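You operate a simulated robot arm through the tools that you are given. There is no shell and no other tool. Be economical: measure what you need, move in short steps, check, and stop when the job is done.

You are at the controls of a simulated robot arm. One attempt, no reset.

TASK
Put one of the black foam blocks from the top of the chest lid on the top of the grey bench. Take the pale peg block on the top of the grey bench and put it away on the top of the brown bench. Open the right counter drawer, fetch the round blue pad and set it in the inside of the right counter drawer and shut the drawer again. Put the wood block from the top of the grey bench on the white chipped board. Take the long plywood block and leave it on the top of the brown bench. Take the green block and put it on the beige template on the top of the pine bench. Do these in any order. Set down upright: round blue pad, long plywood block.

Only the result counts: the job must be done as asked and must still hold three seconds after the hand-in. Knocking over, shifting, dropping, spilling or breaking anything else fails it. A push-on lid holds only when it is set on centred and level and pressed home; a screw cap is set on level and turned clockwise until tight.

THE ROBOT
A 6-joint arm with a two-finger gripper on a trunk, on a base that drives. Base frame: it is fixed to the floor where the robot stands at the start and does not move with it; the origin is under the middle of the robot, x ahead of it, y to its left, z up; the surface under the hand at the start is at about z = 52. Readings come in cm, degrees, newtons and seconds.
Its first joint turns from -166.0 to 166.0 degrees. Places, roughly: black foam block (5x5x5 cm) [60, 10, 50]; chipped board (24x29x2 cm) [110, 60, 80]; green block (10x7x3 cm) [230, -260, 90]; inside of the right counter drawer [60, 70, 70]; long plywood block (15x4x7 cm) [260, -160, 90]; pale peg block (5x5x4 cm) [100, 20, 80]; right counter drawer [50, 70, 70]; round blue pad (5x5x5 cm) [130, 10, 80]; template (15x11x2 cm) [240, -300, 90]; top of the brown bench [130, 220, 80]; top of the grey bench [130, 40, 80]; wood block (16x8x5 cm) [110, 90, 80]. Payload 1.71 kg.
The tool frame sits at the grasp point between the pads (the TCP): z along the fingers, y along the line on which they close. The tips reach 2 cm beyond it. Largest opening 9.6 cm; the body of the gripper starts 11.3 cm behind the TCP.
Orientation is that of the tool frame in the base frame, as a unit quaternion [w, x, y, z]. With the fingers straight down and closing along the base's y, the tool's x points along the base's -x, its y along +y and its z along -z.

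THE INTERFACE
- The arm moves only by the tool play_rows. Its argument "steps" is a list of rows, each an object (a shift or turn left out is 0, a gripper value left out holds the last) with "dr": the turn, a rotation vector about the tool's x, y, z in units of 5 degrees (1.0 is 5 degrees), a list of three; "dp": the shift along the tool's x, y, z in units of 30 mm (1.0 is 30 mm), a list of three; "grip": the opening in per cent of the stroke, from 0 (shut) to 100 (fully open). In form: [{"dr": [wx, wy, wz], "dp": [x, y, z], "grip": grip}, ...]. A call has 1 to 20 rows; each row shifts and turns the commanded pose from where the row before left it, along the tool's axes as they then stand. A call with a number of a shift or a turn outside -1 to 1 is refused whole. Rows are played at 5 a second. More than 5 cm and 8.6 degrees between two rows, or a gripper value outside its range, and nothing of the call is played. Where a pose cannot be reached the arm comes as near as it can. A force on the tool above 40 N (or 10 N above the force at the start of the call, whichever is more), or a blocked arm, ends the call early, and 0.2 s more pass. Each finger travels about 4.5 cm/s and halts on what it meets, pressing with about 33 N; the grip force reading is that of the motor and also rises with nothing between the fingers. The clock runs only during rows and for 0.2 s after the last one: add rows that do not move to give the fingers time. It gives the time, the measured TCP pose, the force on the tool (base axes), the opening and the grip force at its end, in the units of the frame above (readings bear some noise), with the torque about the TCP (base axes, N m) and any sound that the robot's microphone picked up.
- Cameras (640 x 400 px; columns grow to the right, rows downward): "scene" is now at [6.83, 24.64, 144.47]; the picture's right is [0.30, -0.95, -0.00], its down [-0.71, -0.22, -0.67] and it looks along [0.64, 0.20, -0.74] (base axes); focal length 248 px, centre (320, 200). "wrist" rides on the gripper at [6.6, 1.4, -14.5] in the tool frame; the picture's right is [-0.21, 0.98, 0.00], its down [-0.88, -0.18, -0.45] and it looks along [-0.44, -0.09, 0.90] (tool axes); focal length 275 px, centre (320, 200). There is no depth. A picture from a camera that has moved, and an enlarged one, comes with that camera's place and axes in the base frame and with its lens. The place of the scene camera against the robot may be out by one fixed shift of up to 1.8 cm in any direction.
- snapshot(camera): a new picture of that camera. It takes no simulated time.
- lift_body(by): slides the trunk up (or, below 0, down) by that many cm; the arm and the scene camera ride with it, the base frame stays. It gives what a move gives, with no picture.
- roll_base(legs): drives the robot by 1 to 6 legs, each [ahead, turn to the left] in cm and degrees, along the robot's own axes; the way and the turn of a leg run together, so that a leg with both is an arc; at most 150 cm and 180 degrees a leg. The arm and the cameras ride along, it lands a little off, and it stops where it bumps. It gives what a move gives.
- aim_head(pan, tilt): turns the head with the scene camera to pan (to the left, within 143 degrees either way) and tilt (down, from -29 to 69), counted from straight ahead of the robot. It gives what a move gives.
- enlarge(camera, box): a new picture of the part [left, top, right, bottom] of that camera's present view, enlarged. It takes no simulated time.
- hand_in(): hands the job in; it is judged then, once.

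Go step by step. Nothing tells you exact positions but the pictures and the camera data: compare them with the known pose of the tool, close in by small moves and look again before you grip or let go. The budget is 207 turns and 184 pictures, counting those below and the enlarged ones. Unless the task says otherwise, let go and move clear before handing in, and close with one line.

The tools are called by a JSON object that holds its "name" and its "arguments". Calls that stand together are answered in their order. play_rows: Moves the arm, as the interface text tells. Its arguments: {"type":"object","properties":{"steps":{"type":"array","items":{"type":"object","properties":{"dr":{"type":"array","items":{"type":"number"}},"dp":{"type":"array","items":{"type":"number"}},"grip":{"type":"number"}}}}},"required":["steps"]} The other tools are called the same way: lift_body (by) slides the trunk up or down; roll_base (legs) drives the base; aim_head (pan, tilt) turns the head that bears the scene camera; snapshot (camera) takes a picture; enlarge (camera, box) takes an enlarged picture of a part of a camera's view; hand_in () hands the job in.

At the start:

```text
time_s: 0.0
tool_pos: [57.4, 21.26, 105.11]
tool_rot: [-0.001, 0.0, 1.0, 0.0]
force: [-0.9, -0.5, 0.9]
ft_torque: [-0.01, 0.02, -0.01]
width: 9.59
grasp_force: 0.1
trunk travel left (down, up): [-5.0, 34.0]
robot x, y, heading: [-0.02, -0.12, -0.1]
head pan, tilt: [17.4, 46.9]
```

scene: 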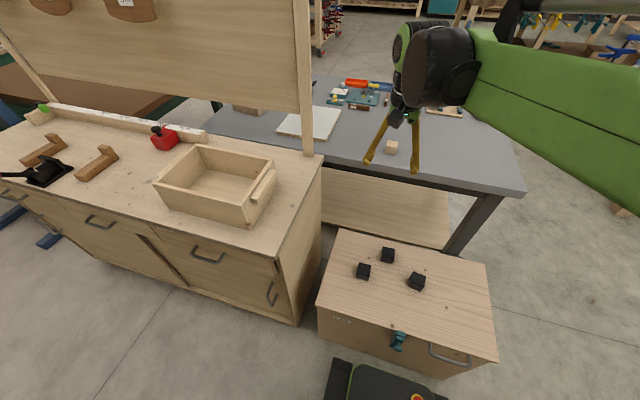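
wrist: 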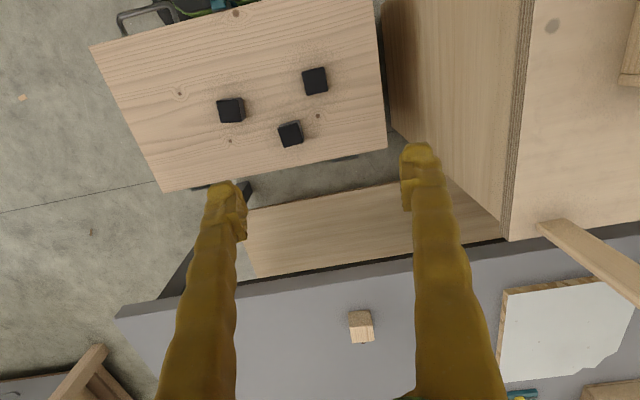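

I see the chest with three black foam blocks, the grey bench behind it, and the counter with its drawers on the left. I will look closer first.

{"name": "enlarge", "arguments": {"camera": "scene", "box": [200, 60, 520, 260]}}

{"name": "enlarge", "arguments": {"camera": "scene", "box": [0, 80, 320, 320]}}

{"name": "aim_head", "arguments": {"pan": -45, "tilt": 25}}

{"name": "snapshot", "arguments": {"camera": "scene"}}

{"name": "aim_head", "arguments": {"pan": 50, "tilt": 25}}

{"name": "snapshot", "arguments": {"camera": "scene"}}

```text
2.00 times, centred on (360, 160) of scene
camera zoom: at [6.83, 24.64, 144.47], right [0.3, -0.95, 0.0], down [-0.71, -0.22, -0.67], along [0.64, 0.2, -0.74], focal length 496 px, centre (240, 280)
```

zoom: 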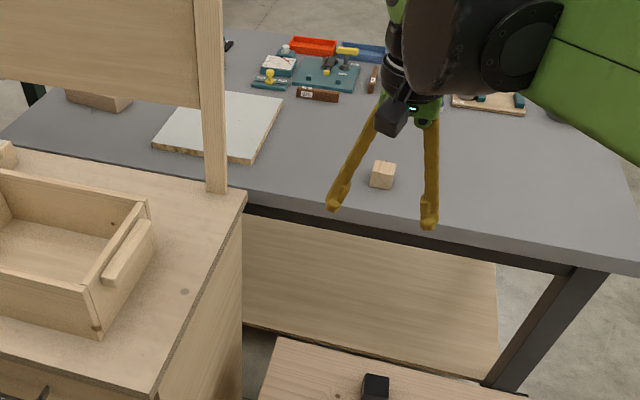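

```text
1.67 times, centred on (160, 200) of scene
camera zoom: at [6.83, 24.64, 144.47], right [0.3, -0.95, 0.0], down [-0.71, -0.22, -0.67], along [0.64, 0.2, -0.74], focal length 413 px, centre (587, 200)
```

zoom: 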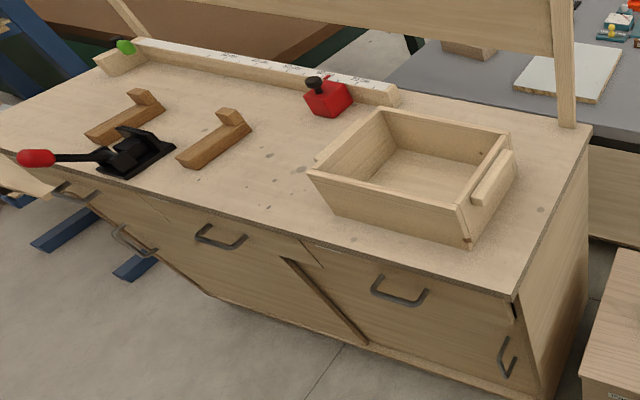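

```text
time_s: 1.3
tool_pos: [55.77, 21.19, 105.89]
tool_rot: [0.007, 0.0, 1.0, 0.0]
force: [-0.8, -0.1, -0.6]
ft_torque: [-0.03, 0.01, -0.01]
width: 9.64
grasp_force: 0.1
trunk travel left (down, up): [-5.0, 34.0]
robot x, y, heading: [-0.24, 0.02, -0.2]
head pan, tilt: [-45.0, 25.0]
```

```text
179 pictures are left
camera scene: at [5.82, 15.74, 147.82], right [-0.71, -0.71, 0.01], down [-0.31, 0.3, -0.9], along [0.63, -0.64, -0.43], focal length 248 px, centre (320, 200)
```

scene: 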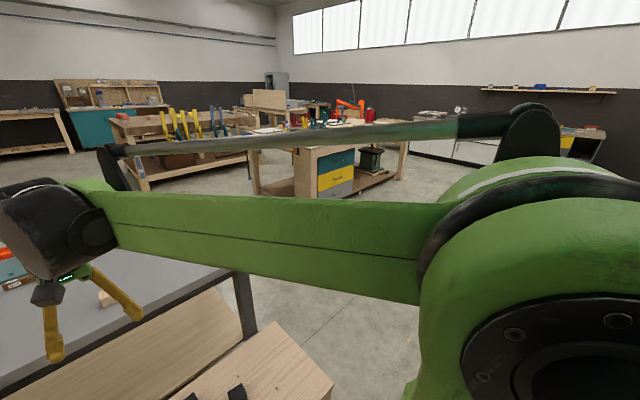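

```text
time_s: 3.0
tool_pos: [55.78, 21.3, 105.97]
tool_rot: [0.007, -0.001, 1.0, 0.0]
force: [0.5, -0.1, -0.2]
ft_torque: [0.01, 0.02, 0.0]
width: 9.59
grasp_force: 0.0
trunk travel left (down, up): [-5.0, 34.0]
robot x, y, heading: [-0.29, 0.27, -0.1]
head pan, tilt: [50.0, 25.0]
```

```text
178 pictures are left
camera scene: at [5.2, 29.3, 147.83], right [0.77, -0.64, -0.01], down [-0.29, -0.32, -0.9], along [0.58, 0.69, -0.43], focal length 248 px, centre (320, 200)
```

scene: 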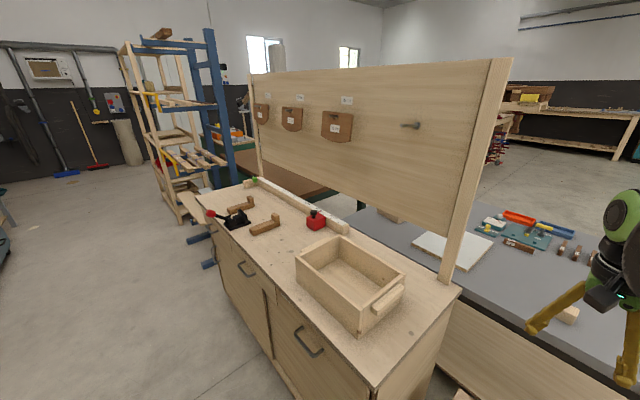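

Foam blocks are at about (63,13), (54,21) and (56,2), with the lid at z≈52. I move above the middle block and look with the wrist camera.

{"name": "play_rows", "arguments": {"steps": [{"dp": [-0.2, -0.2, 0.92]}, {"dp": [-0.2, -0.2, 0.92]}, {"dp": [-0.2, -0.2, 0.92]}, {"dp": [-0.2, -0.2, 0.92]}, {"dp": [-0.2, -0.2, 0.92]}, {"dp": [-0.2, -0.2, 0.92]}, {"dp": [-0.2, -0.2, 0.92]}, {"dp": [-0.2, -0.2, 0.92]}, {"dp": [-0.2, -0.2, 0.92]}, {"dp": [-0.2, -0.2, 0.92]}, {"dp": [-0.2, -0.2, 0.92]}, {"dp": [-0.2, -0.2, 0.92]}, {}]}}

{"name": "snapshot", "arguments": {"camera": "wrist"}}

```text
time_s: 5.8
tool_pos: [63.48, 14.07, 72.79]
tool_rot: [0.007, 0.0, 1.0, 0.0]
force: [0.5, 0.1, -0.1]
ft_torque: [-0.01, 0.04, -0.03]
width: 9.6
grasp_force: 0.1
trunk travel left (down, up): [-5.0, 34.0]
robot x, y, heading: [-0.3, -0.14, -0.1]
head pan, tilt: [50.0, 25.0]
```

```text
177 pictures are left
camera wrist: at [56.68, 15.35, 87.15], right [0.21, 0.98, 0.0], down [0.87, -0.18, 0.46], along [0.45, -0.09, -0.89], focal length 275 px, centre (320, 200)
```

wrist: 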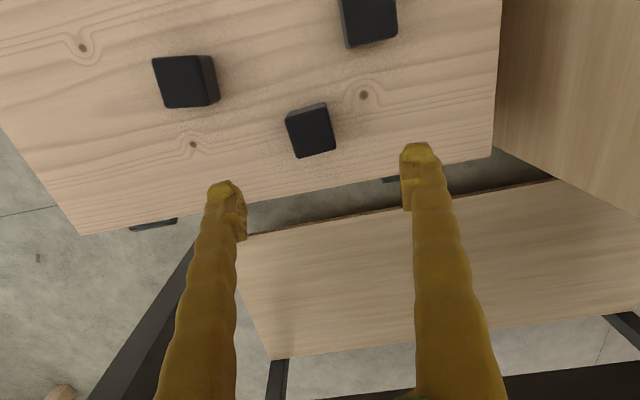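

The middle block is at about (63.8, 13.1), aligned with the axes. I descend and grip.

{"name": "play_rows", "arguments": {"steps": [{"dp": [-0.1, -0.3, 0.8]}, {"dp": [0, 0, 0.9]}, {"dp": [0, 0, 0.9]}, {"dp": [0, 0, 0.9]}, {"dp": [0, 0, 0.9]}, {"dp": [0, 0, 0.7]}, {"dp": [0, 0, 0.5]}, {"dp": [0, 0, 0.25]}, {}, {"grip": 30}, {"grip": 30}, {"grip": 30}, {"grip": 30}, {"grip": 30}]}}

{"name": "snapshot", "arguments": {"camera": "wrist"}}

```text
time_s: 8.8
tool_pos: [63.91, 13.29, 55.38]
tool_rot: [0.007, 0.0, 1.0, 0.0]
force: [-1.1, -0.9, 0.4]
ft_torque: [0.0, -0.03, -0.01]
width: 4.82
grasp_force: 33.1
trunk travel left (down, up): [-5.0, 34.0]
robot x, y, heading: [-0.2, 0.29, 0.2]
head pan, tilt: [50.0, 25.0]
```

```text
176 pictures are left
camera wrist: at [57.2, 14.5, 69.71], right [0.21, 0.98, 0.0], down [0.87, -0.18, 0.46], along [0.45, -0.09, -0.89], focal length 275 px, centre (320, 200)
```

wrist: 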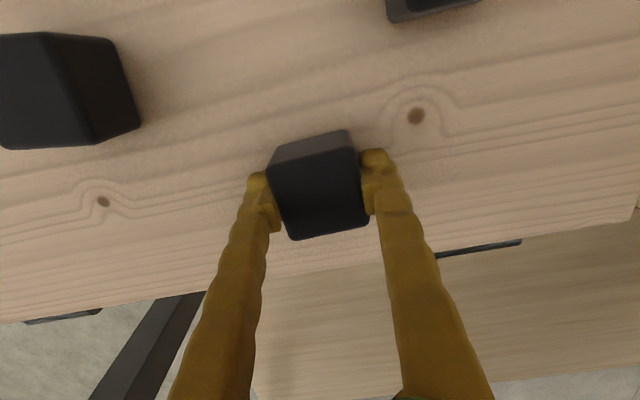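

Foam block held. I lift it straight up above bench height and look at the bench with the scene camera.

{"name": "play_rows", "arguments": {"steps": [{"dp": [0, 0, -0.5]}, {"dp": [0, 0, -1]}, {"dp": [0, 0, -1]}, {"dp": [0, 0, -1]}, {"dp": [0, 0, -1]}, {"dp": [0, 0, -1]}, {"dp": [0, 0, -1]}, {"dp": [0, 0, -1]}, {"dp": [0, 0, -1]}, {"dp": [0, 0, -1]}, {"dp": [0, 0, -1]}, {"dp": [0, 0, -1]}, {"dp": [0, 0, -1]}, {"dp": [0, 0, -1]}, {"dp": [0, 0, -1]}, {"dp": [0, 0, -1]}]}}

{"name": "aim_head", "arguments": {"pan": 5, "tilt": 35}}

{"name": "snapshot", "arguments": {"camera": "scene"}}

{"name": "snapshot", "arguments": {"camera": "wrist"}}

```text
time_s: 12.2
tool_pos: [63.43, 13.32, 101.96]
tool_rot: [0.008, 0.0, 1.0, 0.0]
force: [1.6, 0.8, -0.4]
ft_torque: [-0.01, 0.02, 0.0]
width: 4.82
grasp_force: 32.9
trunk travel left (down, up): [-5.0, 34.0]
robot x, y, heading: [-0.25, -0.16, -0.1]
head pan, tilt: [50.0, 25.0]
```

```text
time_s: 13.4
tool_pos: [63.32, 13.21, 101.87]
tool_rot: [0.008, 0.0, 1.0, 0.0]
force: [-0.8, -0.5, -0.5]
ft_torque: [0.02, 0.0, -0.01]
width: 4.84
grasp_force: 32.7
trunk travel left (down, up): [-5.0, 34.0]
robot x, y, heading: [0.23, -0.28, -0.1]
head pan, tilt: [5.0, 35.0]
```

```text
175 pictures are left
camera scene: at [8.03, 23.02, 146.21], right [0.09, -1.0, 0.0], down [-0.58, -0.05, -0.81], along [0.81, 0.07, -0.59], focal length 248 px, centre (320, 200)
```

scene: 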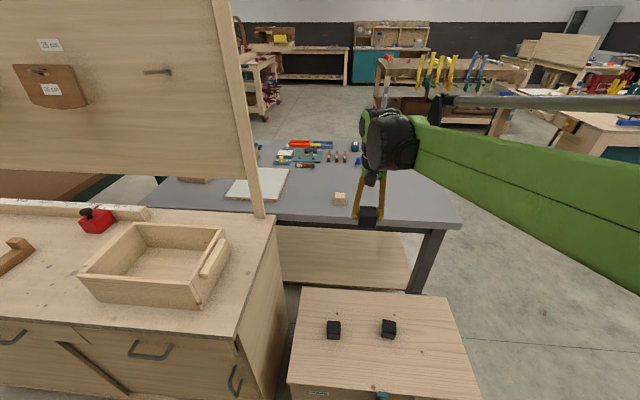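

```text
174 pictures are left
camera wrist: at [56.61, 14.59, 116.27], right [0.21, 0.98, 0.0], down [0.87, -0.18, 0.46], along [0.45, -0.09, -0.89], focal length 275 px, centre (320, 200)
```

wrist: 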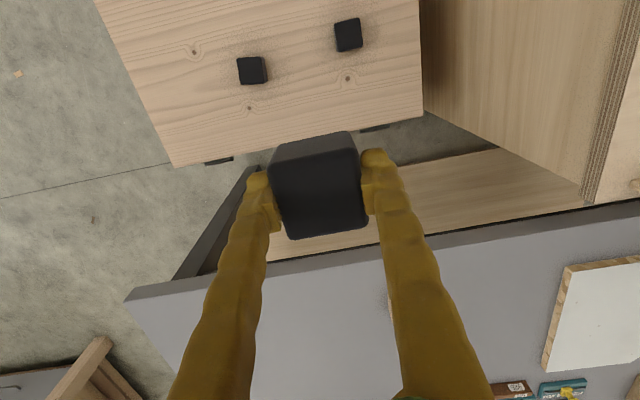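

Bench front edge is at x≈87. I move the block over the bench at about (93, 6) and look.

{"name": "play_rows", "arguments": {"steps": [{"dp": [-0.98, -0.23, 0]}, {"dp": [-0.98, -0.23, 0]}, {"dp": [-0.98, -0.23, 0]}, {"dp": [-0.98, -0.23, 0]}, {"dp": [-0.98, -0.23, 0]}, {"dp": [-0.98, -0.23, 0]}, {"dp": [-0.98, -0.23, 0]}, {"dp": [-0.98, -0.23, 0]}, {"dp": [-0.98, -0.23, 0]}, {"dp": [-0.98, -0.23, 0]}, {"dp": [0, 0, 1]}, {"dp": [0, 0, 1]}, {"dp": [0, 0, 1]}, {}]}}

{"name": "snapshot", "arguments": {"camera": "scene"}}

{"name": "snapshot", "arguments": {"camera": "wrist"}}

```text
time_s: 16.4
tool_pos: [92.78, 6.34, 93.25]
tool_rot: [0.007, 0.0, 1.0, 0.0]
force: [0.8, -0.7, 0.1]
ft_torque: [0.03, 0.0, 0.01]
width: 4.81
grasp_force: 33.4
trunk travel left (down, up): [-5.0, 34.0]
robot x, y, heading: [-0.19, 0.33, 0.2]
head pan, tilt: [5.0, 35.0]
```

```text
173 pictures are left
camera scene: at [8.08, 23.01, 146.21], right [0.09, -1.0, 0.0], down [-0.58, -0.05, -0.81], along [0.81, 0.07, -0.59], focal length 248 px, centre (320, 200)
```

scene: 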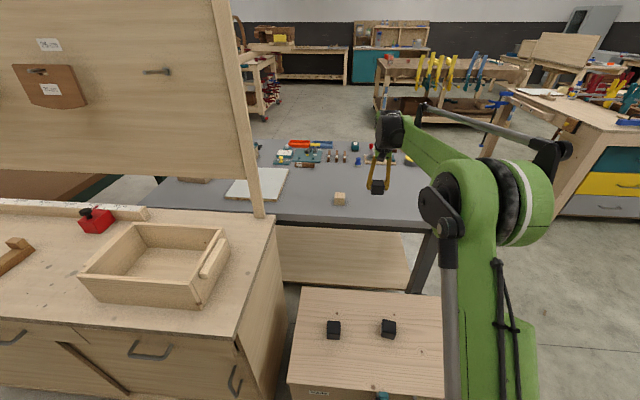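

```text
172 pictures are left
camera wrist: at [86.07, 7.66, 107.59], right [0.21, 0.98, 0.0], down [0.87, -0.18, 0.46], along [0.45, -0.09, -0.89], focal length 275 px, centre (320, 200)
```

wrist: 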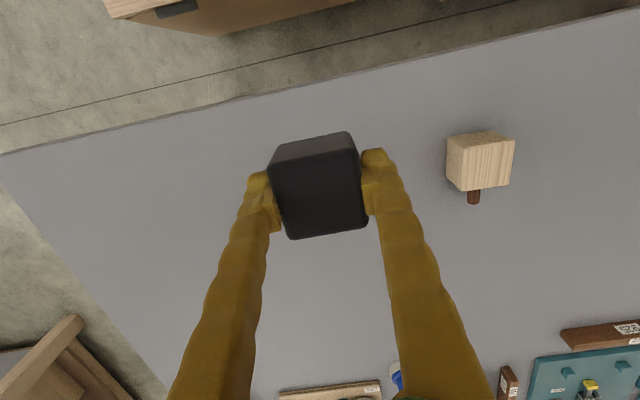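

I shift a bit further from the edge and descend in small steps.

{"name": "play_rows", "arguments": {"steps": [{"dp": [-0.8, 0, 0.5]}, {"dp": [0, 0, 0.7]}, {"dp": [0, 0, 0.7]}, {"dp": [0, 0, 0.4]}, {"dp": [0, 0, 0.2]}, {"dp": [0, 0, 0.2]}, {"dp": [0, 0, 0.1]}, {}]}}

{"name": "snapshot", "arguments": {"camera": "wrist"}}

```text
time_s: 18.2
tool_pos: [95.37, 6.16, 84.88]
tool_rot: [0.007, 0.0, 1.0, 0.0]
force: [0.2, 0.5, -0.4]
ft_torque: [0.03, 0.02, -0.03]
width: 4.81
grasp_force: 32.9
trunk travel left (down, up): [-5.0, 34.0]
robot x, y, heading: [-0.18, -0.04, 0.1]
head pan, tilt: [5.0, 35.0]
```

```text
171 pictures are left
camera wrist: at [88.62, 7.61, 99.22], right [0.21, 0.98, 0.0], down [0.87, -0.18, 0.46], along [0.45, -0.09, -0.89], focal length 275 px, centre (320, 200)
```

wrist: 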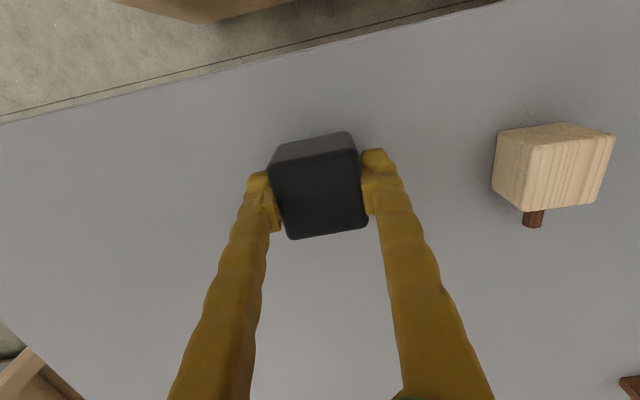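

{"name": "play_rows", "arguments": {"steps": [{"dp": [0, 0, 0.08]}, {"dp": [0, 0, 0.08]}, {"dp": [0, 0, 0.08]}, {"dp": [0, 0, 0.08]}, {"dp": [0, 0, 0.08]}, {"dp": [0, 0, 0.08]}, {}]}}

```text
time_s: 19.8
tool_pos: [95.48, 6.36, 83.41]
tool_rot: [0.007, 0.0, 1.0, 0.001]
force: [0.6, 1.3, -0.3]
ft_torque: [0.0, 0.01, -0.02]
width: 4.8
grasp_force: 32.9
trunk travel left (down, up): [-5.0, 34.0]
robot x, y, heading: [-0.21, 0.08, -0.0]
head pan, tilt: [5.0, 35.0]
```

{"name": "play_rows", "arguments": {"steps": [{"dp": [0, 0, 0.07]}, {"dp": [0, 0, 0.07]}, {"dp": [0, 0, 0.07]}, {"dp": [0, 0, 0.07]}]}}

{"name": "snapshot", "arguments": {"camera": "wrist"}}

```text
time_s: 20.5
tool_pos: [93.92, 6.21, 84.71]
tool_rot: [0.016, 0.001, 1.0, 0.0]
force: [-0.9, -0.7, 0.5]
ft_torque: [-0.01, -0.1, -0.01]
width: 4.8
grasp_force: 33.5
trunk travel left (down, up): [-5.0, 34.0]
robot x, y, heading: [-0.23, -0.05, -0.1]
head pan, tilt: [5.0, 35.0]
stopped in row 3: the force on the tool passed its limit at 44 N (the readings are from after the stop); the commanded pose is now the measured one
```

```text
170 pictures are left
camera wrist: at [86.92, 7.63, 99.0], right [0.21, 0.98, 0.01], down [0.86, -0.18, 0.47], along [0.46, -0.09, -0.88], focal length 275 px, centre (320, 200)
```

wrist: 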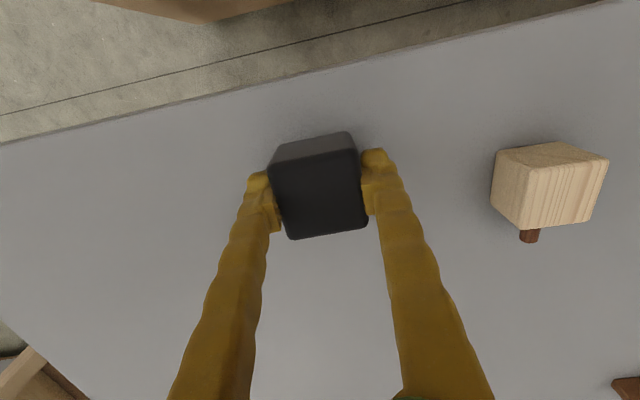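

Contact came at TCP z≈83.0, and the arm recoiled slightly after the stop. I level the hand again and descend to just touching, then release.

{"name": "play_rows", "arguments": {"steps": [{"dr": [0, 0.2, 0], "dp": [-0.2, 0, 0.2]}, {"dp": [0, 0, 0.2]}, {"dp": [0, 0, 0.1]}, {}]}}

```text
time_s: 21.5
tool_pos: [94.83, 6.19, 83.31]
tool_rot: [0.007, 0.0, 1.0, 0.0]
force: [8.4, 2.7, 40.5]
ft_torque: [0.02, 0.15, -0.02]
width: 4.82
grasp_force: 32.8
trunk travel left (down, up): [-5.0, 34.0]
robot x, y, heading: [-0.07, -0.05, -0.0]
head pan, tilt: [5.0, 35.0]
```

{"name": "play_rows", "arguments": {"steps": [{"dp": [0, 0, -0.08]}, {}, {"grip": 60}, {"grip": 75}, {"grip": 90}, {"grip": 90}, {}]}}

{"name": "snapshot", "arguments": {"camera": "wrist"}}

```text
time_s: 23.1
tool_pos: [94.92, 6.22, 83.3]
tool_rot: [0.006, 0.0, 1.0, 0.0]
force: [-0.7, -0.2, -0.4]
ft_torque: [0.01, -0.01, -0.03]
width: 8.61
grasp_force: 0.0
trunk travel left (down, up): [-5.0, 34.0]
robot x, y, heading: [-0.22, 0.01, -0.1]
head pan, tilt: [5.0, 35.0]
```

```text
169 pictures are left
camera wrist: at [88.12, 7.59, 97.6], right [0.21, 0.98, 0.0], down [0.87, -0.18, 0.46], along [0.45, -0.09, -0.89], focal length 275 px, centre (320, 200)
```

wrist: 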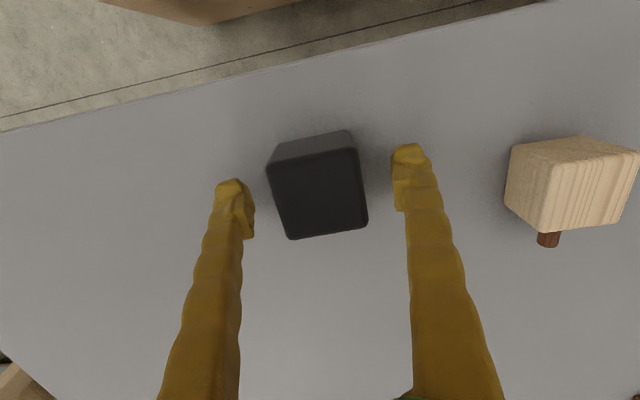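

The foam block stands on the bench. I raise the hand, draw it back, and then survey the room for driving.

{"name": "play_rows", "arguments": {"steps": [{"dp": [0, 0, -1]}, {"dp": [0, 0, -1]}, {"dp": [0, 0, -1]}, {"dp": [0, 0, -1]}, {"dp": [0.7, 0, -1]}, {"dp": [1, 0, -1]}, {"dp": [1, 0, -1]}, {"dp": [1, 0, -1]}, {"dp": [1, 0, -1]}, {"dp": [1, 0, -1]}, {"dp": [1, 0, -1]}, {"dp": [1, 0, -1]}, {"dp": [1, 0, -0.5]}, {"dp": [1, 0, 0]}, {"dp": [1, 0, 0]}]}}

{"name": "snapshot", "arguments": {"camera": "wrist"}}

{"name": "aim_head", "arguments": {"pan": -35, "tilt": 20}}

{"name": "snapshot", "arguments": {"camera": "scene"}}

{"name": "aim_head", "arguments": {"pan": 20, "tilt": 25}}

{"name": "snapshot", "arguments": {"camera": "scene"}}

```text
time_s: 26.3
tool_pos: [62.29, 6.23, 120.34]
tool_rot: [0.006, 0.0, 1.0, 0.0]
force: [0.8, 0.3, -0.7]
ft_torque: [-0.03, 0.02, 0.01]
width: 8.65
grasp_force: 0.0
trunk travel left (down, up): [-5.0, 34.0]
robot x, y, heading: [-0.0, 0.13, -0.0]
head pan, tilt: [5.0, 35.0]
```

```text
168 pictures are left
camera wrist: at [55.64, 7.56, 134.74], right [0.21, 0.98, 0.0], down [0.87, -0.18, 0.45], along [0.45, -0.09, -0.89], focal length 275 px, centre (320, 200)
```

wrist: 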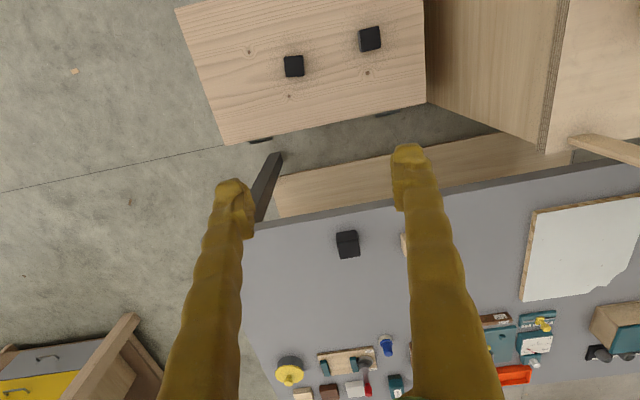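

```text
time_s: 27.4
tool_pos: [62.35, 6.34, 120.32]
tool_rot: [0.007, 0.0, 1.0, 0.0]
force: [0.2, 0.9, 0.4]
ft_torque: [0.04, -0.02, 0.0]
width: 8.63
grasp_force: 0.0
trunk travel left (down, up): [-5.0, 34.0]
robot x, y, heading: [-0.15, -0.28, 0.1]
head pan, tilt: [-35.0, 20.0]
```

```text
167 pictures are left
camera scene: at [6.93, 16.91, 148.61], right [-0.57, -0.82, 0.01], down [-0.3, 0.2, -0.94], along [0.76, -0.54, -0.35], focal length 248 px, centre (320, 200)
```

scene: 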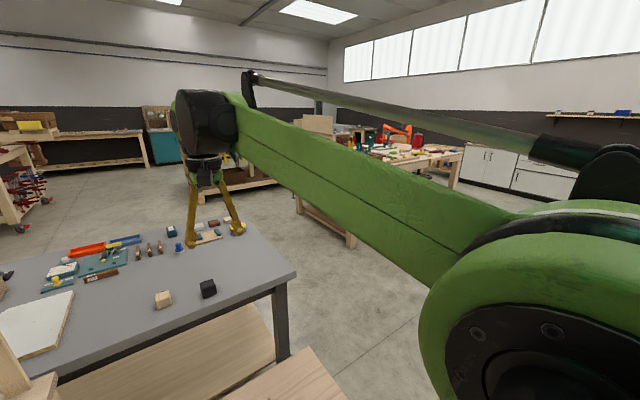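

```text
time_s: 28.6
tool_pos: [62.23, 6.18, 120.33]
tool_rot: [0.005, -0.001, 1.0, 0.0]
force: [-1.3, 0.3, 0.5]
ft_torque: [-0.01, 0.03, 0.03]
width: 8.64
grasp_force: 0.0
trunk travel left (down, up): [-5.0, 34.0]
robot x, y, heading: [0.07, -0.03, -0.0]
head pan, tilt: [20.0, 25.0]
```

```text
166 pictures are left
camera scene: at [7.94, 25.39, 147.79], right [0.34, -0.94, -0.01], down [-0.41, -0.14, -0.9], along [0.85, 0.31, -0.44], focal length 248 px, centre (320, 200)
```

scene: 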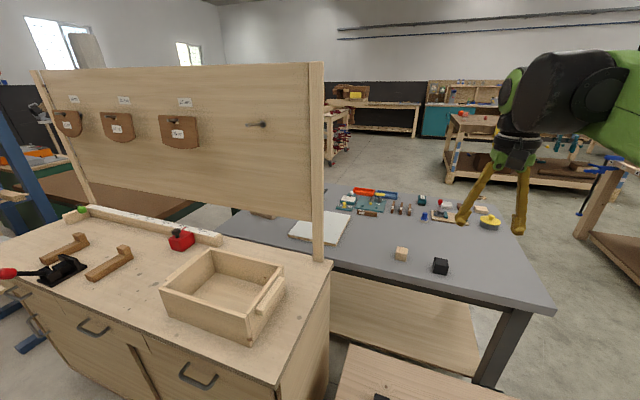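

The far side of the grey bench is open, and everything on it (pad at (131,12), peg, board, wood block) would be in reach from there. I check to the right and behind before driving.

{"name": "aim_head", "arguments": {"pan": -95, "tilt": 30}}

{"name": "snapshot", "arguments": {"camera": "scene"}}

{"name": "aim_head", "arguments": {"pan": -143, "tilt": 35}}

{"name": "snapshot", "arguments": {"camera": "scene"}}

{"name": "aim_head", "arguments": {"pan": 143, "tilt": 35}}

{"name": "snapshot", "arguments": {"camera": "scene"}}

```text
time_s: 30.5
tool_pos: [62.43, 6.23, 120.44]
tool_rot: [0.006, 0.0, 1.0, -0.001]
force: [-0.3, -0.3, -0.3]
ft_torque: [0.03, 0.0, 0.01]
width: 8.65
grasp_force: 0.0
trunk travel left (down, up): [-5.0, 34.0]
robot x, y, heading: [-0.13, 0.1, -0.1]
head pan, tilt: [-95.0, 30.0]
```

```text
165 pictures are left
camera scene: at [-1.51, 13.24, 147.14], right [-1.0, 0.09, 0.02], down [0.03, 0.5, -0.87], along [-0.08, -0.86, -0.5], focal length 248 px, centre (320, 200)
```

scene: 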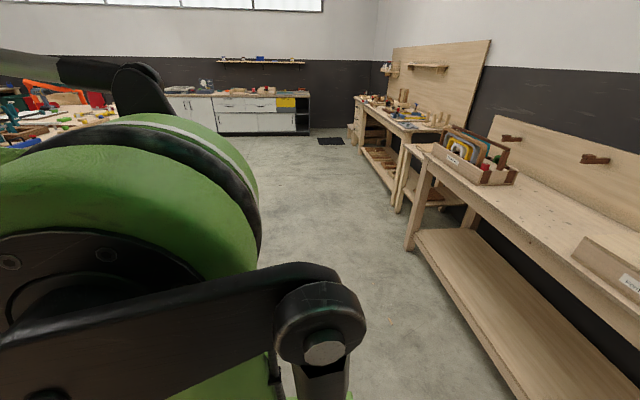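

```text
time_s: 31.7
tool_pos: [62.31, 6.31, 120.35]
tool_rot: [0.006, 0.001, 1.0, 0.0]
force: [-0.4, 0.5, -0.4]
ft_torque: [-0.02, 0.0, 0.01]
width: 8.64
grasp_force: 0.1
trunk travel left (down, up): [-5.0, 34.0]
robot x, y, heading: [-0.07, -0.39, -0.2]
head pan, tilt: [-143.0, 35.0]
```

```text
164 pictures are left
camera scene: at [-7.77, 16.94, 146.46], right [-0.6, 0.8, 0.01], down [0.44, 0.35, -0.83], along [-0.66, -0.49, -0.56], focal length 248 px, centre (320, 200)
```

scene: 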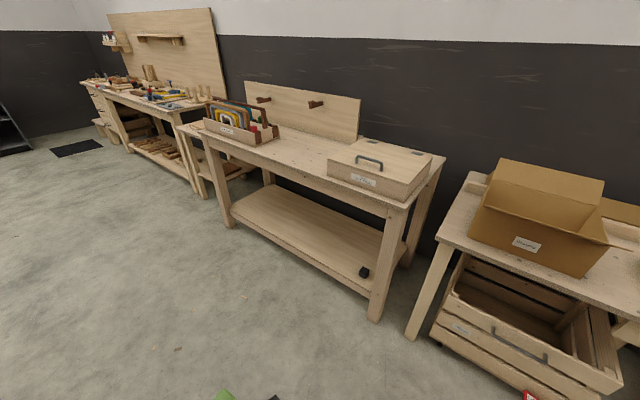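

```text
time_s: 35.6
tool_pos: [62.41, 6.22, 120.49]
tool_rot: [0.006, -0.001, 1.0, 0.0]
force: [-0.5, -0.4, -1.0]
ft_torque: [-0.03, -0.04, -0.02]
width: 8.62
grasp_force: 0.0
trunk travel left (down, up): [-5.0, 34.0]
robot x, y, heading: [-0.03, 0.31, 0.0]
head pan, tilt: [143.0, 35.0]
```

```text
163 pictures are left
camera scene: at [-7.77, 27.55, 146.46], right [0.6, 0.8, -0.01], down [0.45, -0.35, -0.83], along [-0.66, 0.49, -0.56], focal length 248 px, centre (320, 200)
```

scene: 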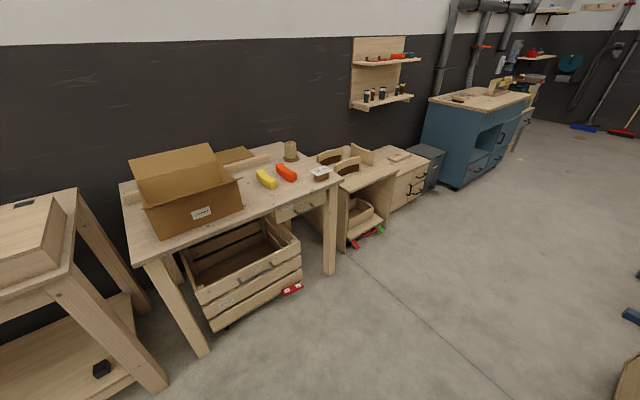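

Behind and right is clear. I back up, turn, drive round the chest to y≈-85, and go ahead.

{"name": "roll_base", "arguments": {"legs": [[-20, 0], [0, -90], [85, 0], [0, 90], [130, 0]]}}

{"name": "aim_head", "arguments": {"pan": 0, "tilt": 30}}

{"name": "snapshot", "arguments": {"camera": "scene"}}

{"name": "aim_head", "arguments": {"pan": 60, "tilt": 25}}

{"name": "snapshot", "arguments": {"camera": "scene"}}

```text
time_s: 63.7
tool_pos: [173.57, -74.92, 120.31]
tool_rot: [0.005, -0.014, 1.0, 0.0]
force: [-0.1, -0.3, -0.1]
ft_torque: [-0.02, -0.01, -0.02]
width: 8.61
grasp_force: 0.1
trunk travel left (down, up): [-5.0, 34.0]
robot x, y, heading: [111.35, -83.03, 1.4]
head pan, tilt: [143.0, 35.0]
```

```text
time_s: 66.0
tool_pos: [171.88, -74.95, 121.26]
tool_rot: [0.013, -0.014, 1.0, 0.0]
force: [0.3, 0.2, 0.1]
ft_torque: [0.02, 0.03, -0.03]
width: 8.62
grasp_force: 0.1
trunk travel left (down, up): [-5.0, 34.0]
robot x, y, heading: [111.18, -82.77, 1.6]
head pan, tilt: [0.0, 30.0]
```

```text
162 pictures are left
camera scene: at [119.11, -60.43, 146.98], right [0.03, -1.0, 0.0], down [-0.51, -0.02, -0.86], along [0.86, 0.03, -0.51], focal length 248 px, centre (320, 200)
```

scene: 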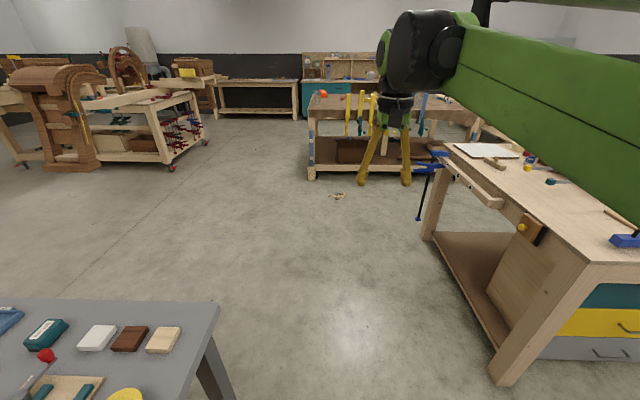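

```text
time_s: 67.3
tool_pos: [171.74, -74.96, 121.31]
tool_rot: [0.013, -0.015, 1.0, 0.0]
force: [0.4, -0.3, 0.4]
ft_torque: [0.01, 0.02, 0.01]
width: 8.64
grasp_force: 0.0
trunk travel left (down, up): [-5.0, 34.0]
robot x, y, heading: [111.51, -82.78, 1.7]
head pan, tilt: [60.0, 25.0]
```

```text
161 pictures are left
camera scene: at [114.46, -52.59, 147.85], right [0.88, -0.48, -0.01], down [-0.21, -0.37, -0.9], along [0.42, 0.8, -0.43], focal length 248 px, centre (320, 200)
```

scene: 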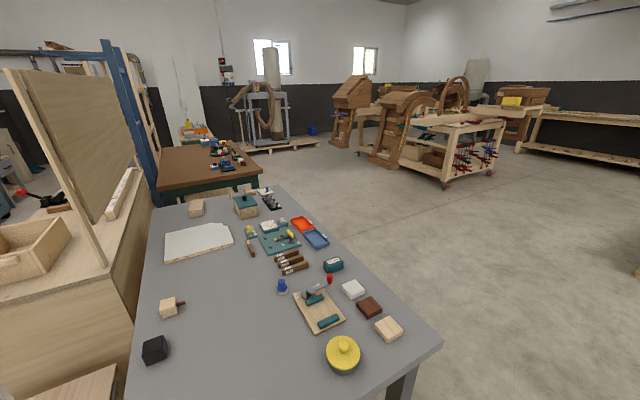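

The right end of the grey bench (y≈-27) lets me reach the peg and the pad. I turn left 90° and ease forward.

{"name": "roll_base", "arguments": {"legs": [[0, 88.5], [12, 0]]}}

{"name": "aim_head", "arguments": {"pan": 0, "tilt": 45}}

{"name": "snapshot", "arguments": {"camera": "scene"}}

{"name": "snapshot", "arguments": {"camera": "wrist"}}

```text
time_s: 74.6
tool_pos: [104.05, -10.45, 121.37]
tool_rot: [-0.009, 0.713, -0.701, -0.009]
force: [-0.8, -0.8, 0.4]
ft_torque: [0.04, -0.04, -0.03]
width: 8.63
grasp_force: 0.0
trunk travel left (down, up): [-5.0, 34.0]
robot x, y, heading: [111.37, -70.85, 90.8]
head pan, tilt: [60.0, 25.0]
```

```text
time_s: 75.9
tool_pos: [104.01, -12.1, 122.07]
tool_rot: [-0.014, 0.713, -0.701, -0.014]
force: [-0.5, 1.4, 0.1]
ft_torque: [-0.07, 0.04, -0.01]
width: 8.65
grasp_force: 0.0
trunk travel left (down, up): [-5.0, 34.0]
robot x, y, heading: [111.22, -70.79, 90.9]
head pan, tilt: [0.0, 45.0]
```

```text
160 pictures are left
camera scene: at [90.1, -62.42, 144.73], right [1.0, 0.02, 0.0], down [0.01, -0.72, -0.7], along [-0.01, 0.7, -0.72], focal length 248 px, centre (320, 200)
```

scene: 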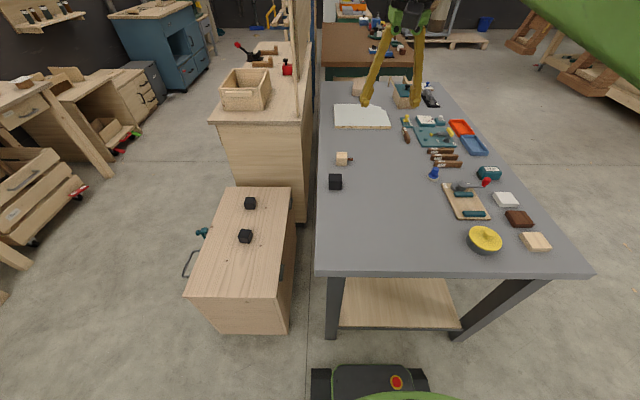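

```text
159 pictures are left
camera wrist: at [102.75, -19.21, 136.2], right [-0.98, 0.19, 0.01], down [0.17, 0.86, 0.48], along [0.08, 0.47, -0.88], focal length 275 px, centre (320, 200)
```

wrist: 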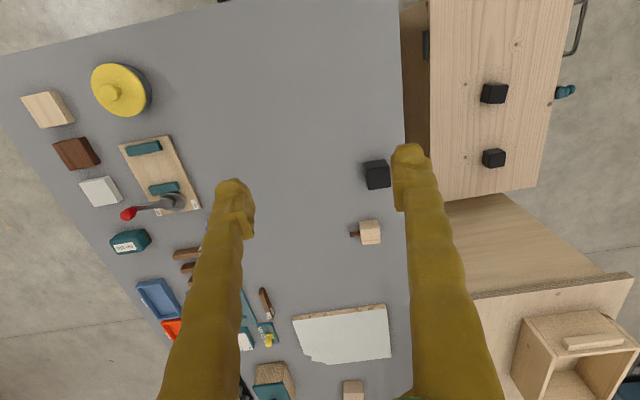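

The peg points toward +x, so I need the fingers to close along y. I level the hand, move above the peg at about (97.6, 21) and turn the wrist 90°.

{"name": "play_rows", "arguments": {"steps": [{"dp": [-1, 0.2, 0.2], "dr": [0, 0.45, 0]}, {"dp": [-1, 0.2, 0.3]}, {"dp": [-1, 0.2, 0.3]}, {"dp": [-1, 0.2, 0.3]}, {"dp": [-1, 0.2, 0.3]}, {"dp": [-1, 0.2, 0.3]}, {"dp": [-1, 0.2, 0.3]}, {"dp": [-1, 0.2, 0.3]}, {"dp": [-1, 0.2, 0.3]}, {"dp": [-1, 0.2, 0.3]}, {"dp": [-0.5, 0, 0.3]}, {}]}}

{"name": "play_rows", "arguments": {"steps": [{"dr": [0, 0, 1]}, {"dr": [0, 0, 1]}, {"dr": [0, 0, 1]}, {"dr": [0, 0, 1]}, {"dr": [0, 0, 1]}, {"dr": [0, 0, 1]}, {"dr": [0, 0, 1]}, {"dr": [0, 0, 1]}, {"dr": [0, 0, 1]}, {"dr": [0, 0, 1]}, {"dr": [0, 0, 1]}, {"dr": [0, 0, 1]}, {"dr": [0, 0, 1]}, {"dr": [0, 0, 1]}, {"dr": [0, 0, 1]}, {"dr": [0, 0, 1]}, {"dr": [0, 0, 1]}, {"dr": [0, 0, 0.85]}, {"grip": 95}, {}]}}

{"name": "snapshot", "arguments": {"camera": "wrist"}}

```text
time_s: 78.5
tool_pos: [97.41, 19.29, 112.61]
tool_rot: [0.0, 0.713, -0.701, 0.0]
force: [0.3, 0.9, 0.4]
ft_torque: [0.0, 0.0, -0.02]
width: 8.65
grasp_force: 0.0
trunk travel left (down, up): [-5.0, 34.0]
robot x, y, heading: [111.52, -70.75, 90.8]
head pan, tilt: [0.0, 45.0]
```

```text
time_s: 82.7
tool_pos: [97.54, 19.23, 112.74]
tool_rot: [0.0, -0.015, 1.0, 0.001]
force: [0.7, -0.6, 0.2]
ft_torque: [-0.01, -0.01, 0.01]
width: 9.09
grasp_force: 0.1
trunk travel left (down, up): [-5.0, 34.0]
robot x, y, heading: [111.48, -70.75, 90.9]
head pan, tilt: [0.0, 45.0]
```

```text
158 pictures are left
camera wrist: at [90.84, 20.37, 127.14], right [0.18, 0.98, 0.0], down [0.88, -0.16, 0.44], along [0.44, -0.08, -0.9], focal length 275 px, centre (320, 200)
```

wrist: 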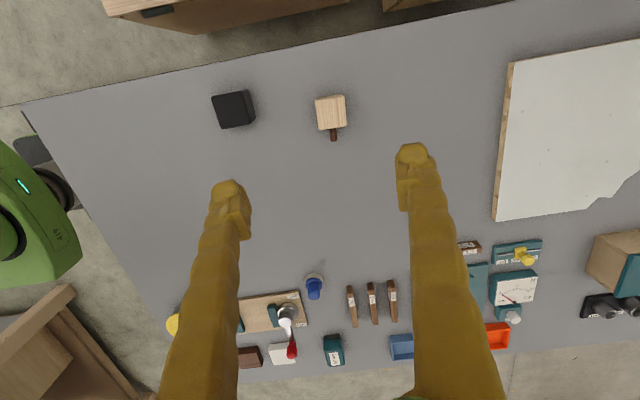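

Peg block at (98.0, 20.9), aligned. I lower over it.

{"name": "play_rows", "arguments": {"steps": [{"dp": [-0.17, 0.57, 0.9], "grip": 95}, {"dp": [0, 0, 1]}, {"dp": [0, 0, 1]}, {"dp": [0, 0, 1]}, {"dp": [0, 0, 1]}, {"dp": [0, 0, 1]}, {"dp": [0, 0, 1]}, {"dp": [0, 0, 1]}, {"dp": [0, 0, 0.6]}, {}]}}

{"name": "snapshot", "arguments": {"camera": "wrist"}}

```text
time_s: 84.9
tool_pos: [97.9, 21.09, 87.22]
tool_rot: [0.0, -0.016, 1.0, 0.001]
force: [0.4, -0.2, -0.4]
ft_torque: [0.0, -0.03, 0.02]
width: 9.14
grasp_force: 0.1
trunk travel left (down, up): [-5.0, 34.0]
robot x, y, heading: [111.37, -70.91, 90.9]
head pan, tilt: [0.0, 45.0]
```

```text
157 pictures are left
camera wrist: at [91.31, 22.19, 101.65], right [0.18, 0.98, 0.0], down [0.88, -0.16, 0.44], along [0.44, -0.08, -0.9], focal length 275 px, centre (320, 200)
```

wrist: 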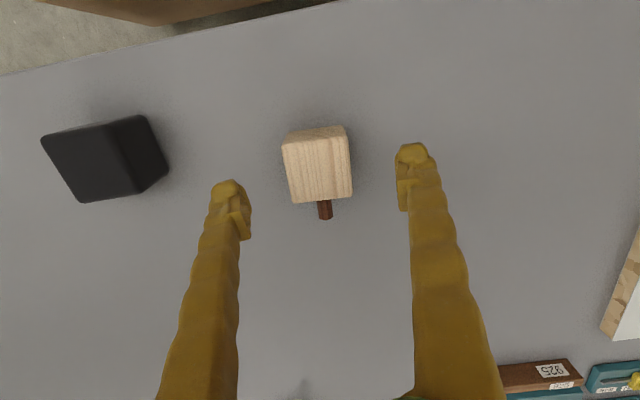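

{"name": "play_rows", "arguments": {"steps": [{"dp": [0.05, 0, 0.8]}, {"dp": [0, 0, 0.5]}, {"dp": [0, 0, 0.25]}, {}, {"grip": 25}, {"grip": 25}, {"grip": 25}, {"grip": 25}, {"grip": 25}, {"grip": 25}]}}

{"name": "snapshot", "arguments": {"camera": "wrist"}}

```text
time_s: 87.1
tool_pos: [97.72, 20.94, 82.5]
tool_rot: [0.0, -0.016, 1.0, 0.001]
force: [0.2, -0.2, 1.0]
ft_torque: [0.03, -0.02, -0.02]
width: 4.58
grasp_force: 32.5
trunk travel left (down, up): [-5.0, 34.0]
robot x, y, heading: [111.35, -70.87, 90.5]
head pan, tilt: [0.0, 45.0]
```

```text
156 pictures are left
camera wrist: at [91.19, 22.15, 96.99], right [0.18, 0.98, 0.0], down [0.88, -0.16, 0.44], along [0.44, -0.08, -0.9], focal length 275 px, centre (320, 200)
```

wrist: 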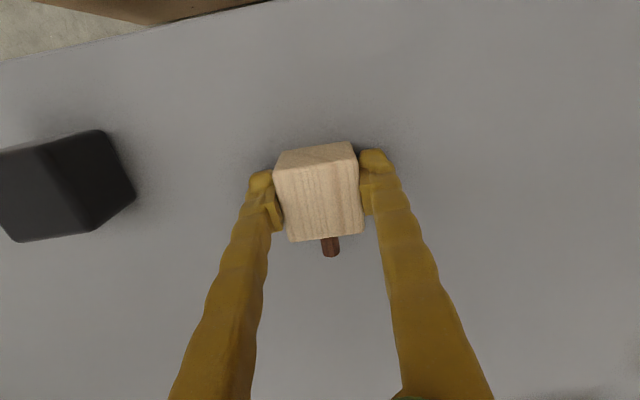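

Peg held. I lift, draw the arm back, then drive round to the far side toward the brown bench.

{"name": "play_rows", "arguments": {"steps": [{"dp": [0, 0, -0.6]}, {"dp": [0, 0, -1]}, {"dp": [0, 0, -1]}, {"dp": [0, 0, -1]}, {"dp": [0, 0, -1]}, {"dp": [0, 0, -1]}, {"dp": [0, 0, -1]}, {"dp": [0, 0, -1]}, {"dp": [0, -0.5, -1]}, {"dp": [0.3, -1, -1]}, {"dp": [-0.3, -1, -1]}, {"dp": [-0.3, -1, -1]}, {"dp": [-0.3, -1, -1]}, {"dp": [-0.3, -1, -0.5]}, {"dp": [-0.3, -1, 0]}, {"dp": [-0.3, -1, 0]}, {"dp": [-0.3, -1, 0]}, {"dp": [0, -1, 0]}, {"dp": [0, -1, 0]}, {}]}}

{"name": "roll_base", "arguments": {"legs": [[0, -91], [95, 0], [0, 90], [120, 0]]}}

{"name": "aim_head", "arguments": {"pan": 0, "tilt": 25}}

{"name": "snapshot", "arguments": {"camera": "scene"}}

{"name": "aim_head", "arguments": {"pan": 45, "tilt": 30}}

{"name": "snapshot", "arguments": {"camera": "scene"}}

```text
time_s: 91.3
tool_pos: [103.95, -10.43, 121.91]
tool_rot: [0.0, -0.015, 1.0, 0.0]
force: [0.5, -0.2, 0.0]
ft_torque: [-0.01, 0.05, -0.03]
width: 4.48
grasp_force: 32.9
trunk travel left (down, up): [-5.0, 34.0]
robot x, y, heading: [111.38, -70.87, 90.7]
head pan, tilt: [0.0, 45.0]
```

```text
time_s: 117.6
tool_pos: [202.56, 110.93, 121.87]
tool_rot: [0.001, 0.003, 1.0, 0.0]
force: [0.0, -0.5, -0.7]
ft_torque: [0.01, 0.02, -0.01]
width: 4.43
grasp_force: 33.3
trunk travel left (down, up): [-5.0, 34.0]
robot x, y, heading: [207.49, 50.0, 88.9]
head pan, tilt: [0.0, 45.0]
```

```text
time_s: 118.5
tool_pos: [202.44, 108.94, 122.94]
tool_rot: [0.0, 0.003, 1.0, 0.008]
force: [0.5, 0.7, -0.4]
ft_torque: [0.09, 0.01, 0.04]
width: 4.42
grasp_force: 32.8
trunk travel left (down, up): [-5.0, 34.0]
robot x, y, heading: [207.47, 50.17, 88.7]
head pan, tilt: [0.0, 25.0]
```

```text
155 pictures are left
camera scene: at [186.58, 59.69, 147.81], right [1.0, -0.02, 0.0], down [-0.01, -0.43, -0.9], along [0.02, 0.9, -0.43], focal length 248 px, centre (320, 200)
```

scene: 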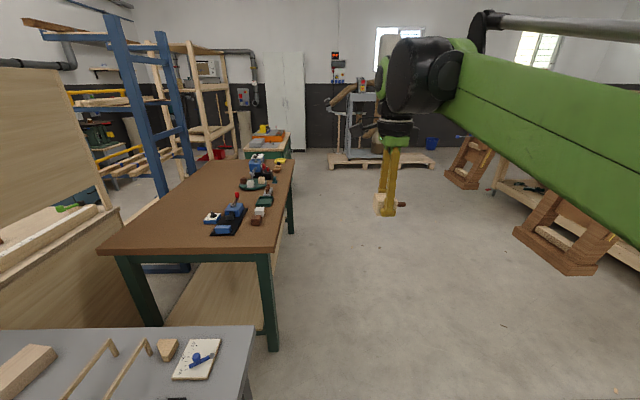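

```text
time_s: 119.6
tool_pos: [202.52, 108.99, 122.69]
tool_rot: [-0.001, 0.003, 1.0, 0.009]
force: [-0.3, 0.4, -1.2]
ft_torque: [-0.03, 0.01, -0.01]
width: 4.42
grasp_force: 33.0
trunk travel left (down, up): [-5.0, 34.0]
robot x, y, heading: [207.28, 50.07, 88.9]
head pan, tilt: [45.0, 30.0]
```

```text
154 pictures are left
camera scene: at [180.15, 57.64, 147.03], right [0.72, 0.69, -0.01], down [0.35, -0.37, -0.86], along [-0.6, 0.62, -0.51], focal length 248 px, centre (320, 200)
```

scene: 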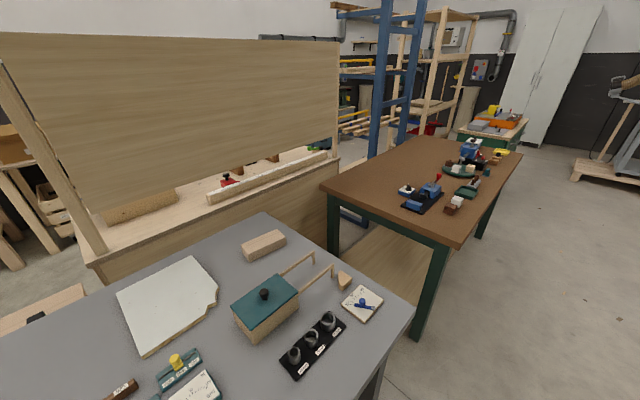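

Brown bench spans x≈89–166, y≈150–290, and its strip near y≈158 is free. I drive alongside it and turn to face it.

{"name": "roll_base", "arguments": {"legs": [[104, 0], [0, 91]]}}

{"name": "aim_head", "arguments": {"pan": 0, "tilt": 45}}

{"name": "snapshot", "arguments": {"camera": "scene"}}

{"name": "snapshot", "arguments": {"camera": "wrist"}}

```text
time_s: 132.8
tool_pos: [150.05, 146.95, 122.62]
tool_rot: [0.006, 0.718, -0.696, -0.006]
force: [-0.5, 0.1, -0.3]
ft_torque: [0.01, 0.0, 0.02]
width: 4.43
grasp_force: 33.4
trunk travel left (down, up): [-5.0, 34.0]
robot x, y, heading: [208.86, 154.74, -178.9]
head pan, tilt: [45.0, 30.0]
```

```text
time_s: 133.9
tool_pos: [151.85, 146.89, 123.55]
tool_rot: [0.012, 0.718, -0.696, -0.011]
force: [2.4, 0.5, -0.4]
ft_torque: [0.0, 0.26, 0.01]
width: 4.44
grasp_force: 33.1
trunk travel left (down, up): [-5.0, 34.0]
robot x, y, heading: [208.62, 153.94, -179.1]
head pan, tilt: [0.0, 45.0]
```

```text
153 pictures are left
camera scene: at [201.83, 134.44, 144.74], right [-0.01, 1.0, 0.0], down [0.72, 0.01, -0.7], along [-0.7, -0.01, -0.72], focal length 248 px, centre (320, 200)
```

scene: 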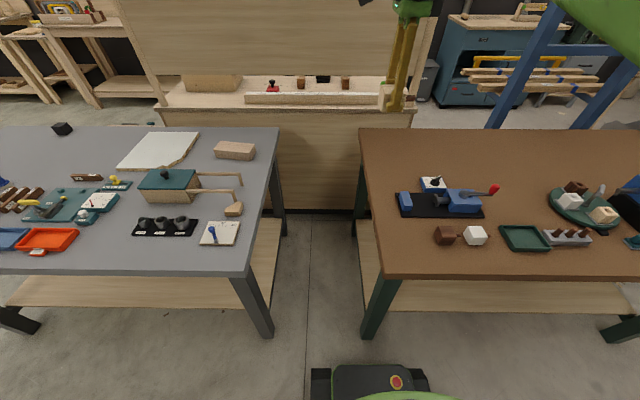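

```text
152 pictures are left
camera wrist: at [151.09, 140.32, 138.03], right [-0.98, 0.18, 0.03], down [0.17, 0.88, 0.44], along [0.05, 0.44, -0.9], focal length 275 px, centre (320, 200)
```

wrist: 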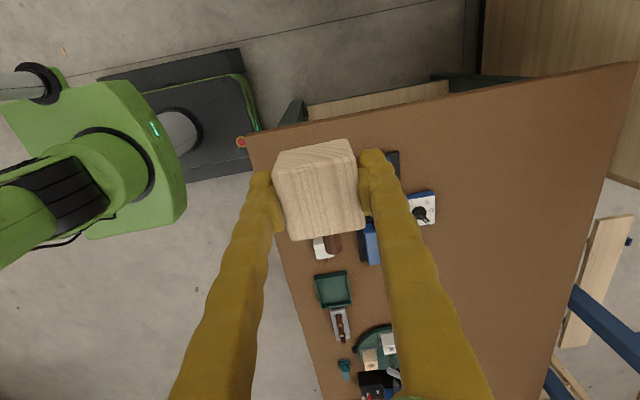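

I level the hand and lower the peg toward a free spot at about (155, 157), stopping above it to check.

{"name": "play_rows", "arguments": {"steps": [{"dp": [-0.5, -0.15, 0.5], "dr": [0.38, 0, 0]}, {"dp": [-0.5, -0.15, 1]}, {"dp": [-0.5, -0.15, 1]}, {"dp": [-0.5, -0.15, 1]}, {"dp": [-0.5, -0.15, 1]}, {"dp": [-0.5, -0.15, 1]}, {"dp": [-0.47, -0.15, 1]}, {"dp": [0, 0, 1]}, {"dp": [0, 0, 1]}, {"dp": [0, 0, 0.7]}, {"dp": [0, 0, 0.7]}, {}]}}

{"name": "snapshot", "arguments": {"camera": "wrist"}}

{"name": "enlarge", "arguments": {"camera": "scene", "box": [300, 150, 540, 300]}}

```text
time_s: 136.5
tool_pos: [154.68, 157.47, 93.89]
tool_rot: [-0.001, 0.717, -0.697, 0.001]
force: [0.1, -0.7, -0.3]
ft_torque: [-0.01, -0.02, -0.01]
width: 4.44
grasp_force: 33.1
trunk travel left (down, up): [-5.0, 34.0]
robot x, y, heading: [209.02, 154.3, -179.3]
head pan, tilt: [0.0, 45.0]
```

```text
151 pictures are left
camera wrist: at [153.41, 150.8, 108.28], right [-0.98, 0.18, 0.0], down [0.16, 0.88, 0.45], along [0.08, 0.44, -0.9], focal length 275 px, centre (320, 200)
```

wrist: 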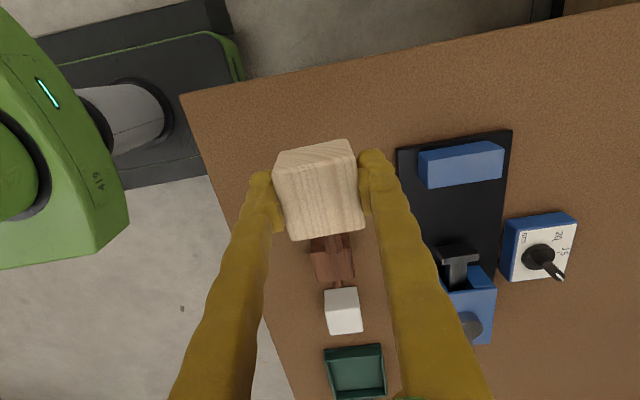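

```text
2.67 times, centred on (420, 225) of scene
camera zoom: at [201.67, 134.45, 144.74], right [-0.01, 1.0, 0.0], down [0.72, 0.01, -0.7], along [-0.7, -0.01, -0.72], focal length 661 px, centre (53, 133)
```

zoom: 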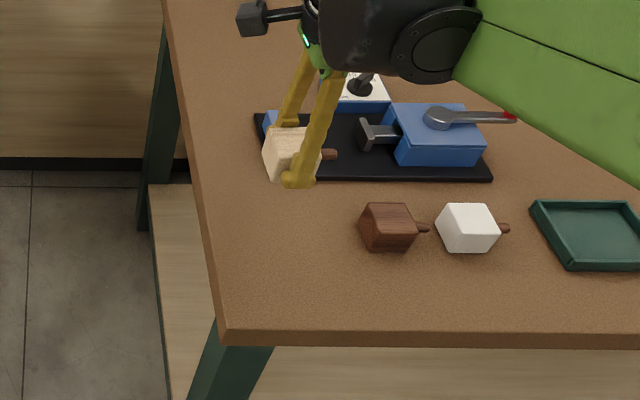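

{"name": "play_rows", "arguments": {"steps": [{"dp": [0.2, -0.4, 0.7]}, {"dp": [0, 0, 0.9]}, {"dp": [0, 0, 0.9]}, {"dp": [0, 0, 0.5]}, {"dp": [0, 0, 0.2]}, {"dp": [0, 0, 0.1]}, {"dp": [0, 0, 0.07]}, {"dp": [0, 0, 0.07]}, {}]}}

{"name": "snapshot", "arguments": {"camera": "wrist"}}

```text
time_s: 138.5
tool_pos: [155.95, 156.75, 83.48]
tool_rot: [0.0, 0.717, -0.697, 0.001]
force: [0.4, 0.2, -1.0]
ft_torque: [0.01, 0.02, 0.0]
width: 4.44
grasp_force: 32.6
trunk travel left (down, up): [-5.0, 34.0]
robot x, y, heading: [208.58, 154.02, -179.2]
head pan, tilt: [0.0, 45.0]
```

```text
149 pictures are left
camera wrist: at [154.69, 150.23, 97.95], right [-0.98, 0.18, 0.0], down [0.16, 0.88, 0.45], along [0.08, 0.44, -0.9], focal length 275 px, centre (320, 200)
```

wrist: 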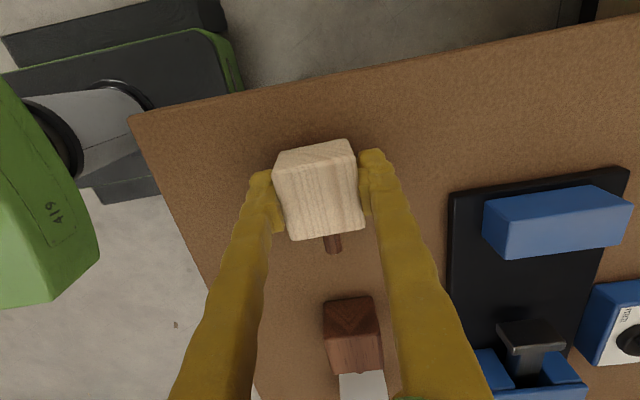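

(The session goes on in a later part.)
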